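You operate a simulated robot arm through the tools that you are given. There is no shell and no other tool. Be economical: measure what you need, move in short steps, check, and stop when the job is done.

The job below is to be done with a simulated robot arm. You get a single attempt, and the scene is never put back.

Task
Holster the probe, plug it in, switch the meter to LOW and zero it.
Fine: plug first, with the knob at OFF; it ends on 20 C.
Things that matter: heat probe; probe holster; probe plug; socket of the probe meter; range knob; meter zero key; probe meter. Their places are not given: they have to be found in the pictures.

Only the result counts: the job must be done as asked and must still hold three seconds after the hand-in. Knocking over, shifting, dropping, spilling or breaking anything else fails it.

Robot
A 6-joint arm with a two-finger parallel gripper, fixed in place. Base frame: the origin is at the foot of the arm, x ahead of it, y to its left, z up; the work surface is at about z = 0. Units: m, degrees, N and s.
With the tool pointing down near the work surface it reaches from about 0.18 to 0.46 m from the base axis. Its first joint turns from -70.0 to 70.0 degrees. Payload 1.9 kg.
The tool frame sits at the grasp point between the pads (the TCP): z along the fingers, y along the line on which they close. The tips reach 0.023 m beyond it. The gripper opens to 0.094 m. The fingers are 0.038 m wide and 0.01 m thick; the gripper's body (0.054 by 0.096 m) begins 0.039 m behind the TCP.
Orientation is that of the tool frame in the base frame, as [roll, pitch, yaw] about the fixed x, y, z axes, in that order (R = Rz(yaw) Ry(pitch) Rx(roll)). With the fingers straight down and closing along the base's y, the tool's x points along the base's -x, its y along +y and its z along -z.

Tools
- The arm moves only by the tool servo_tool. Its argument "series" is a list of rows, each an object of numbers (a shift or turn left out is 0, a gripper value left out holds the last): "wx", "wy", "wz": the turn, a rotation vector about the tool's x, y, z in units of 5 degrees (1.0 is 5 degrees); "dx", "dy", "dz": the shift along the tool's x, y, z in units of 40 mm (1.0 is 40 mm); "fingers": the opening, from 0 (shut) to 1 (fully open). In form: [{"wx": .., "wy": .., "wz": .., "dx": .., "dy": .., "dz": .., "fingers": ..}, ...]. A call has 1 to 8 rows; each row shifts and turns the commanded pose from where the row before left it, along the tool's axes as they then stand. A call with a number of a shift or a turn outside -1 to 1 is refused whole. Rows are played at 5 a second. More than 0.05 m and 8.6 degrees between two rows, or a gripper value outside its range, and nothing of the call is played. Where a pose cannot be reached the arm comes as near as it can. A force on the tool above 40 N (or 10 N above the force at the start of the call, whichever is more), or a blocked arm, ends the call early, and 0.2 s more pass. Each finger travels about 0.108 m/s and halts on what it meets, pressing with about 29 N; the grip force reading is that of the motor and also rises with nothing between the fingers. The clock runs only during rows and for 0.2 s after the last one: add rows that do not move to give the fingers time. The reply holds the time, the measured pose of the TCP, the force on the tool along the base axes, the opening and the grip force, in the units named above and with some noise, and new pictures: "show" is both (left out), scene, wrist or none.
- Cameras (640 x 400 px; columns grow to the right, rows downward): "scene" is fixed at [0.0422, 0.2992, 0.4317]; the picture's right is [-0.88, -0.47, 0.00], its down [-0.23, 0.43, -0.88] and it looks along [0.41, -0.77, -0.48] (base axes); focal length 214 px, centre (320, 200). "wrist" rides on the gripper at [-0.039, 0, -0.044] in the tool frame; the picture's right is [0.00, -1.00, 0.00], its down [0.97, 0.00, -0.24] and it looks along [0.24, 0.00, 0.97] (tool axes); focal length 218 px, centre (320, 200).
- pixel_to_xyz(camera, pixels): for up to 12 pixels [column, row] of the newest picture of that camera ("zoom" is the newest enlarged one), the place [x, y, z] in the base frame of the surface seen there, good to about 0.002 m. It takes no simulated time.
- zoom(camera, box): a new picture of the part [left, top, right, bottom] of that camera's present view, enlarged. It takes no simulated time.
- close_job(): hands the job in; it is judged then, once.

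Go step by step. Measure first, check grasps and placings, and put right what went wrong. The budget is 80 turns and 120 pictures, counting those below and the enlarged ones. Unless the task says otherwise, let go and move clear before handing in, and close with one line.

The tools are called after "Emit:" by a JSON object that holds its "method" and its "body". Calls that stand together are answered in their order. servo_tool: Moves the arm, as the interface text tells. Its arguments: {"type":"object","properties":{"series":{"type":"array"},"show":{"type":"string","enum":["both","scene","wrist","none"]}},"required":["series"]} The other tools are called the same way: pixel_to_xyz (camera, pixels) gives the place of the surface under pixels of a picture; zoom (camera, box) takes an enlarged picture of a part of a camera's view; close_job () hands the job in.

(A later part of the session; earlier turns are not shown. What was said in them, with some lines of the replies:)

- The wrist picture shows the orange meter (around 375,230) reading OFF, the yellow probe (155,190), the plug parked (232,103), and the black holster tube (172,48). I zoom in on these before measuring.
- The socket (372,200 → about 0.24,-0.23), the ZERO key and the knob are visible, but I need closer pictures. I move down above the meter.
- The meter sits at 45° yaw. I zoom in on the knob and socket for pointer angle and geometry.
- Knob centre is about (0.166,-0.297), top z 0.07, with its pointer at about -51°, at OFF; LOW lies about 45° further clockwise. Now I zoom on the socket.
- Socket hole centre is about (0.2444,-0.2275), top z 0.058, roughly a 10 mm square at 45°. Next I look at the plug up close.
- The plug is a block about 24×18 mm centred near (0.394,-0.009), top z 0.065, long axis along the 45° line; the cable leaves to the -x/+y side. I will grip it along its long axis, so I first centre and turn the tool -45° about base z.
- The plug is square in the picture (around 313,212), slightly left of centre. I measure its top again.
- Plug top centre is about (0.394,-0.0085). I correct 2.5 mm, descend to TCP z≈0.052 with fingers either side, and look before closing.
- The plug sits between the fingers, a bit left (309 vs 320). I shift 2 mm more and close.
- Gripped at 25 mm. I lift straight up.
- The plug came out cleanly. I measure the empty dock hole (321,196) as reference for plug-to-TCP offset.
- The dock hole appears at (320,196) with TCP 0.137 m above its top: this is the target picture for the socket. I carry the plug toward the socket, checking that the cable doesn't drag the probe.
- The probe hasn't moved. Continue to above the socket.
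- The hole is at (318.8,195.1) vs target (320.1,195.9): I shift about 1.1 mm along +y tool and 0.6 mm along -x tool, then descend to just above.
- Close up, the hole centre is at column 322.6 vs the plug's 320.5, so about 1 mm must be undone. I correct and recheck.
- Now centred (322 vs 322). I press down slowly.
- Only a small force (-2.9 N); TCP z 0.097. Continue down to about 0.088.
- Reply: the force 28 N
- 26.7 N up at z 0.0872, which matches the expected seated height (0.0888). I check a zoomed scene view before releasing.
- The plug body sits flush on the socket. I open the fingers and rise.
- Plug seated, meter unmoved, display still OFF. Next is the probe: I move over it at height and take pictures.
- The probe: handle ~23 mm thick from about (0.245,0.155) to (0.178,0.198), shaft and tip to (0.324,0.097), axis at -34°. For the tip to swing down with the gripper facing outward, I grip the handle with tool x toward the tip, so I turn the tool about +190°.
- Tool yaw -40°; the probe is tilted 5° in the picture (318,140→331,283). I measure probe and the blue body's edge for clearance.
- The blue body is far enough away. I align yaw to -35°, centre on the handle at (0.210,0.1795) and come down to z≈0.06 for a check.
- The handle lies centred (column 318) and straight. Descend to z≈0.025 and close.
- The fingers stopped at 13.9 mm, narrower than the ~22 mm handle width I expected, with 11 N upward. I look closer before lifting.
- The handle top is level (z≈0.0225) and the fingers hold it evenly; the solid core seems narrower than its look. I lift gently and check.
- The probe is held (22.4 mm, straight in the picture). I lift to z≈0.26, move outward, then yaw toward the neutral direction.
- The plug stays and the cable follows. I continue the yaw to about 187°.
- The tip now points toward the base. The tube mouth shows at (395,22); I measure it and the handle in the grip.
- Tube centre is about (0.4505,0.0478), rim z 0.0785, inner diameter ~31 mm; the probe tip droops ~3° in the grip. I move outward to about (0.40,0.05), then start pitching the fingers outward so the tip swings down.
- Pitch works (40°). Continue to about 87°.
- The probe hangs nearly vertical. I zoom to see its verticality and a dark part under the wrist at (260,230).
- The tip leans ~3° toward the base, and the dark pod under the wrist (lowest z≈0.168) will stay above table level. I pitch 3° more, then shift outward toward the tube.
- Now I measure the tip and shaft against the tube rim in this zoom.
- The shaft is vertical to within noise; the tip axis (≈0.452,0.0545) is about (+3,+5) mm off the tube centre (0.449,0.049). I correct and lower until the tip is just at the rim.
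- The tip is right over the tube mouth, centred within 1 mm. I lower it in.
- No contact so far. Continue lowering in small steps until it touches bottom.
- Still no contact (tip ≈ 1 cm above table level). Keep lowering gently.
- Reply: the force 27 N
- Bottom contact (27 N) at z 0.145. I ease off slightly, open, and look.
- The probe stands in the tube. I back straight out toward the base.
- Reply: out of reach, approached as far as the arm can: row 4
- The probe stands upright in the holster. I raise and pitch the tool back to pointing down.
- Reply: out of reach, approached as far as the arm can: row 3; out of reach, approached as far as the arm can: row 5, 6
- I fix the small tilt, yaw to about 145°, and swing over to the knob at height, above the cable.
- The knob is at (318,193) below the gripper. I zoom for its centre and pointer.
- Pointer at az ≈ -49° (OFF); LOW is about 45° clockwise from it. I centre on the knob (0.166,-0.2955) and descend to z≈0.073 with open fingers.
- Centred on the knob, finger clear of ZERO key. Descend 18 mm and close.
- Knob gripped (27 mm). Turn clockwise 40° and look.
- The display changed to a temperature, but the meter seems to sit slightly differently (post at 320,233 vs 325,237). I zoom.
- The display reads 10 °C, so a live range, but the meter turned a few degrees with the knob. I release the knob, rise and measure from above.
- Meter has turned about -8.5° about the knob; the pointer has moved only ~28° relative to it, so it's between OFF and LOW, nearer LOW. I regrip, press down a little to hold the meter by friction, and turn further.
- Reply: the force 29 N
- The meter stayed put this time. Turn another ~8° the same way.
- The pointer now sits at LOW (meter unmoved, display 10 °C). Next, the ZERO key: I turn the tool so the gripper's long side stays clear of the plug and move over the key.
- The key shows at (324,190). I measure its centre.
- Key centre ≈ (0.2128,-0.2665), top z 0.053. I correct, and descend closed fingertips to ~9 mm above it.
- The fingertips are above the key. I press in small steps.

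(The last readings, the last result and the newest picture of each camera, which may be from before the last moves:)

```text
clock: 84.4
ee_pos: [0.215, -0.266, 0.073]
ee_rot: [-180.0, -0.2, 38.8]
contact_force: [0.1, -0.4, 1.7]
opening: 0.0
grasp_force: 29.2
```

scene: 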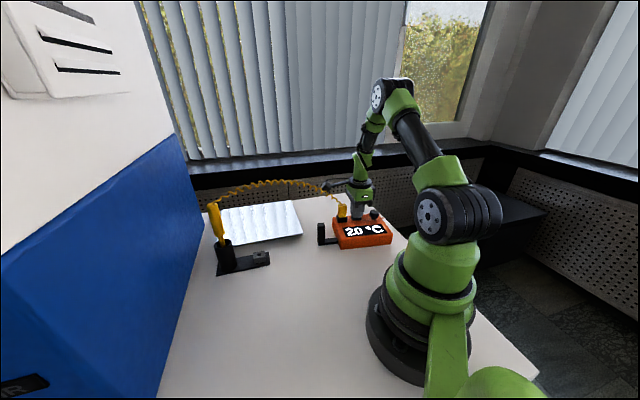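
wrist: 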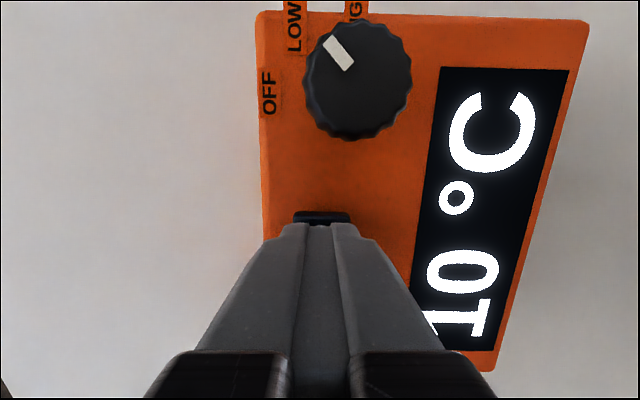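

The display now reads 20 °C. I lift off the key.

Emit:
{"method": "servo_tool", "body": {"series": [{"dz": -0.3}, {"dz": -0.9}, {"dz": -0.9}, {"dz": -0.9}, {}], "show": "wrist"}}

Emit:
{"method": "zoom", "body": {"camera": "scene", "box": [305, 180, 405, 260]}}

Emit:
{"method": "pixel_to_xyz", "body": {"camera": "scene", "pixels": [[335, 227], [334, 224], [347, 217], [324, 224], [326, 240], [396, 207]]}}

```text
clock: 85.6
ee_pos: [0.215, -0.2677, 0.1942]
ee_rot: [-179.9, -0.3, 38.9]
contact_force: [-1.0, 0.6, -1.0]
opening: 0.0
grasp_force: 29.1
```

wrist: 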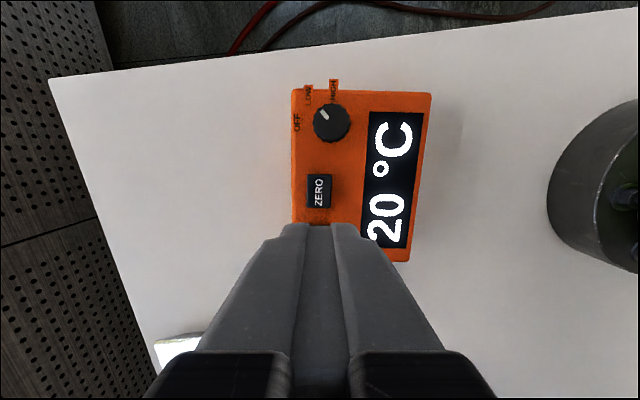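

```text
5.00 times, centred on (355, 220) of scene
```

zoom: 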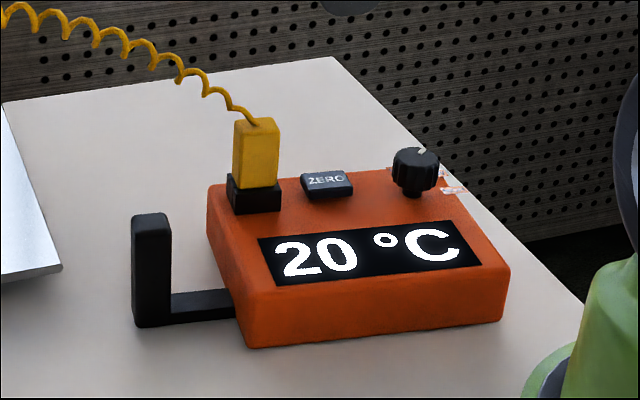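

```text
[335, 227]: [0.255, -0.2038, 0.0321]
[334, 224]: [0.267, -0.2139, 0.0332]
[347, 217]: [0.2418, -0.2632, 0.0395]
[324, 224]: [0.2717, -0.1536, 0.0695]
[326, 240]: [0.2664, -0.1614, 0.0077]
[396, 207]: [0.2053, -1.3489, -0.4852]
```

Function is complete: LOW, 20 °C, plugged, holstered. The meter though is turned ~5.6° about the knob from its first place (left corner (0.2117,-0.1541) vs (0.1986,-0.155)); I want to nudge it back by its post, so I measure that.

Emit:
{"method": "pixel_to_xyz", "body": {"camera": "zoom", "pixels": [[140, 217], [162, 217], [150, 214], [140, 260], [160, 260], [168, 240], [135, 300], [165, 300], [200, 302], [170, 225]]}}

Emit:
{"method": "zoom", "body": {"camera": "scene", "box": [320, 215, 350, 250]}}

```text
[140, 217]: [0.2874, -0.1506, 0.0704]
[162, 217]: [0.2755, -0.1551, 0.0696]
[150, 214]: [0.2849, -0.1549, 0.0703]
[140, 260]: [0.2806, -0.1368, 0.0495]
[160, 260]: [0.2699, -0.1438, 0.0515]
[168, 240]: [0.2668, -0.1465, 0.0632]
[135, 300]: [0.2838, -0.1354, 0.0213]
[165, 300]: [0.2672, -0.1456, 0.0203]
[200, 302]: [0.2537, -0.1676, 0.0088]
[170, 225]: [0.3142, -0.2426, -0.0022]
```

```text
11.43 times, centred on (335, 232) of scene
```

zoom: 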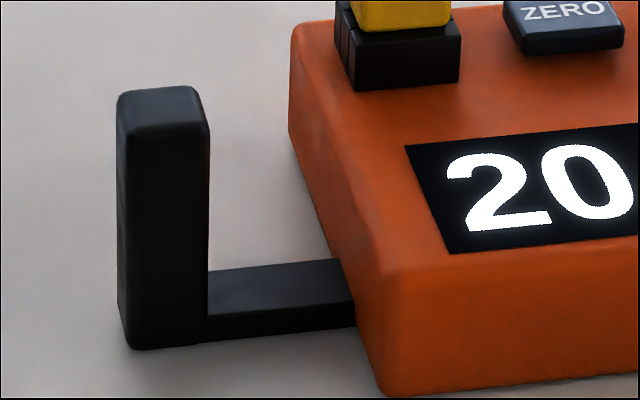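

The cable only stretches as drawn, so I'll nudge the post gently with closed fingers. I move to the far (+v) side of the post at height.

Emit:
{"method": "servo_tool", "body": {"series": [{"dx": 0.78, "dy": -0.143}, {"dx": 0.78, "dy": -0.143}, {"dx": 0.78, "dy": -0.143}, {"dx": 0.78, "dy": -0.143}, {"dz": 0.9}, {"dz": 0.9}, {}, {}], "show": "wrist"}}

Emit:
{"method": "zoom", "body": {"camera": "scene", "box": [295, 170, 395, 250]}}

```text
clock: 87.4
ee_pos: [0.2963, -0.1714, 0.1262]
ee_rot: [180.0, -0.1, 38.8]
contact_force: [-1.0, 0.4, -0.8]
opening: 0.0001
grasp_force: 29.4
```

wrist: 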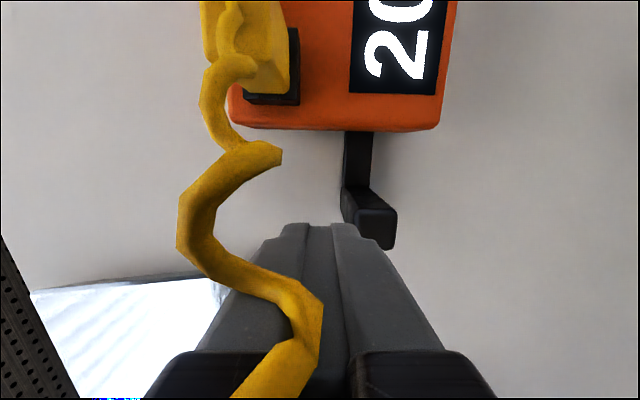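

```text
5.00 times, centred on (345, 210) of scene
```

zoom: 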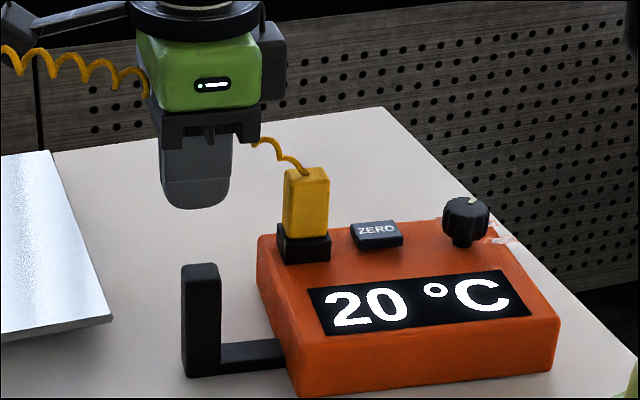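

The cable passes freely with no force. I measure the post top at (375,228) and the meter corners here.

Emit:
{"method": "pixel_to_xyz", "body": {"camera": "wrist", "pixels": [[375, 228], [358, 212], [362, 235], [394, 240], [392, 215], [438, 125], [455, 10], [350, 200]]}}

```text
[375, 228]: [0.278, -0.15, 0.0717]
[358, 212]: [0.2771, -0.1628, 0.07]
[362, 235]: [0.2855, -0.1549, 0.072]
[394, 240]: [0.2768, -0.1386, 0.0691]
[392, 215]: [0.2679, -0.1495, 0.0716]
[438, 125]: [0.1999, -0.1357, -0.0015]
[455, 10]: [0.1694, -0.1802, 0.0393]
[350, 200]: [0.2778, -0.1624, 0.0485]
```

Gap from finger to post face is ~9 mm, well aligned. I descend and push toward -y tool by 9+10 mm, then check.

Emit:
{"method": "servo_tool", "body": {"series": [{"dz": 0.9}, {"dz": 0.95}, {}, {"dy": -0.18}, {"dy": -0.1}, {"dy": -0.1}, {"dy": -0.1}, {}], "show": "wrist"}}

Emit:
{"method": "zoom", "body": {"camera": "scene", "box": [305, 180, 405, 260]}}

Emit:
{"method": "pixel_to_xyz", "body": {"camera": "zoom", "pixels": [[245, 290], [505, 260], [500, 270], [260, 295]]}}

```text
clock: 89.2
ee_pos: [0.285, -0.1554, 0.049]
ee_rot: [-179.9, -0.2, 38.9]
contact_force: [-0.6, -0.2, -0.4]
opening: 0.0002
grasp_force: 29.0
```

wrist: 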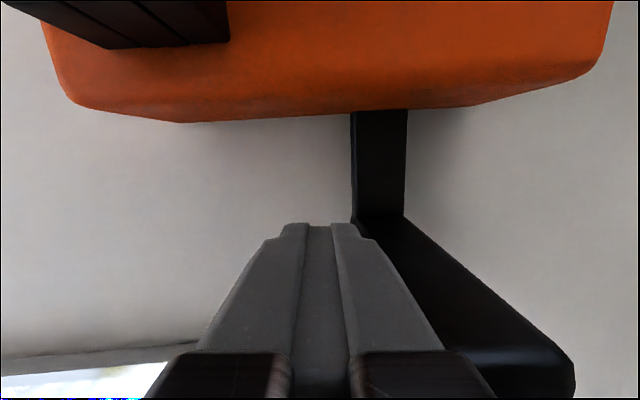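

```text
5.00 times, centred on (355, 220) of scene
```

zoom: 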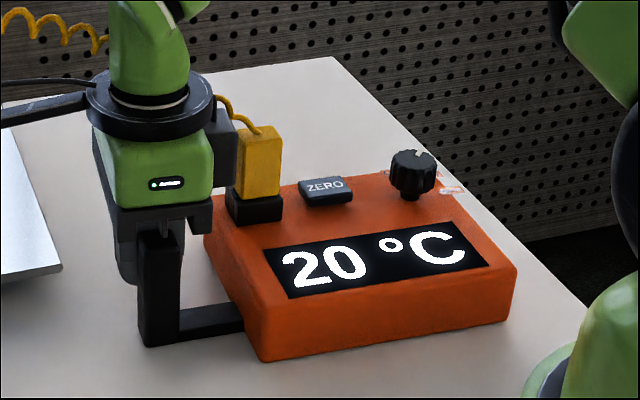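

```text
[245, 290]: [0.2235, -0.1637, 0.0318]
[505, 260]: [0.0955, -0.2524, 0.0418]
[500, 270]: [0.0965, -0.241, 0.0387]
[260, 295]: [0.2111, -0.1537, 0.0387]
```

The nudge worked: front-left corner is at (263,362) against the original (271,362), previously (245,347). I push 5 mm more.

Emit:
{"method": "servo_tool", "body": {"series": [{"dy": -0.06}, {"dy": -0.06}, {}], "show": "none"}}

Emit:
{"method": "zoom", "body": {"camera": "scene", "box": [305, 180, 405, 260]}}

```text
clock: 90.0
ee_pos: [0.2825, -0.1526, 0.0491]
ee_rot: [-179.9, -0.3, 38.9]
contact_force: [0.4, -0.7, 0.5]
opening: 0.0001
grasp_force: 29.5
```

```text
5.00 times, centred on (355, 220) of scene
```

zoom: 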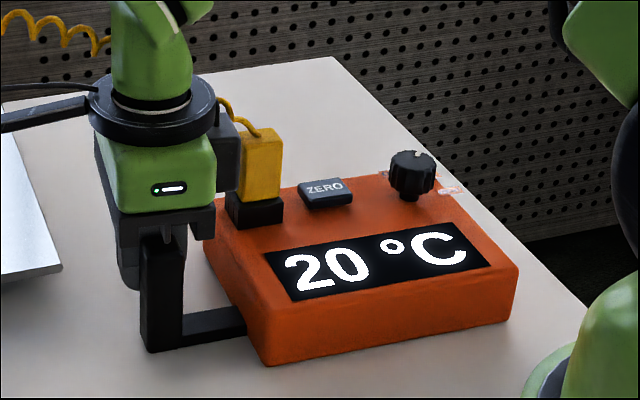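

Now within about 1–2 mm of its original place. I back off and rise clear.

Emit:
{"method": "servo_tool", "body": {"series": [{"dy": 0.3}, {"dz": -0.9}, {"dz": -1}, {"dz": -1}, {"dz": -1}, {"dz": -1}, {}, {}]}}

Emit:
{"method": "zoom", "body": {"camera": "scene", "box": [305, 180, 405, 260]}}

Emit:
{"method": "zoom", "body": {"camera": "scene", "box": [190, 180, 310, 290]}}

```text
clock: 91.8
ee_pos: [0.2887, -0.1616, 0.2429]
ee_rot: [-179.9, -0.3, 38.9]
contact_force: [0.3, 0.1, 0.5]
opening: 0.0001
grasp_force: 29.1
```

scene: 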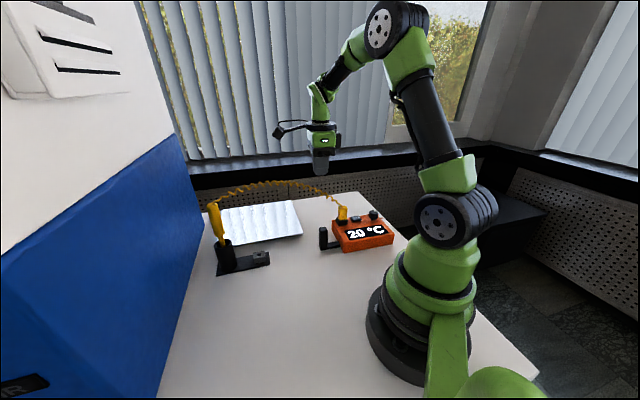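
wrist: 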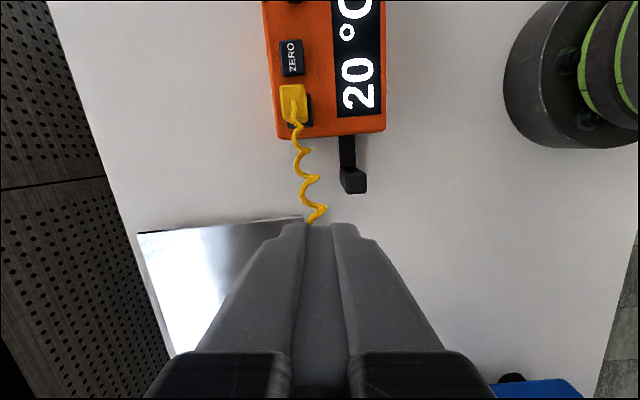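

```text
5.00 times, centred on (355, 220) of scene
```

zoom: 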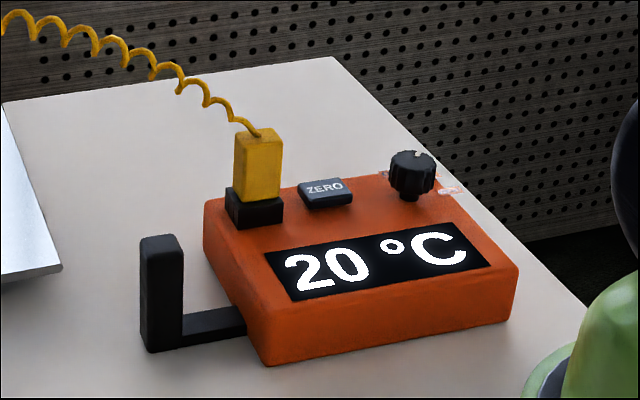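

```text
3.64 times, centred on (250, 235) of scene
```

zoom: 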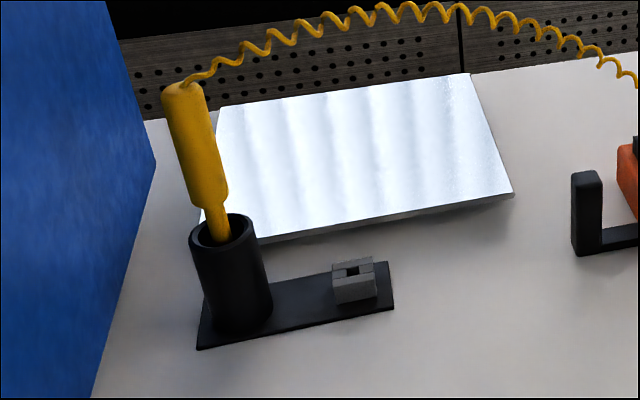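

The last pictures show the probe upright in the holster, the plug seated, the knob at LOW, and the display on 20 °C. The meter is back close to its first place and the arm is clear, so I hand in.

Emit:
{"method": "close_job", "body": {}}

```text
The job is handed in.
```

The probe is plugged in and holstered, the meter is on LOW, and after zeroing it reads 20 °C. Turning the knob swung the meter about 5.6°, and I nudged it back to within an estimated 1–2 mm of where it started.
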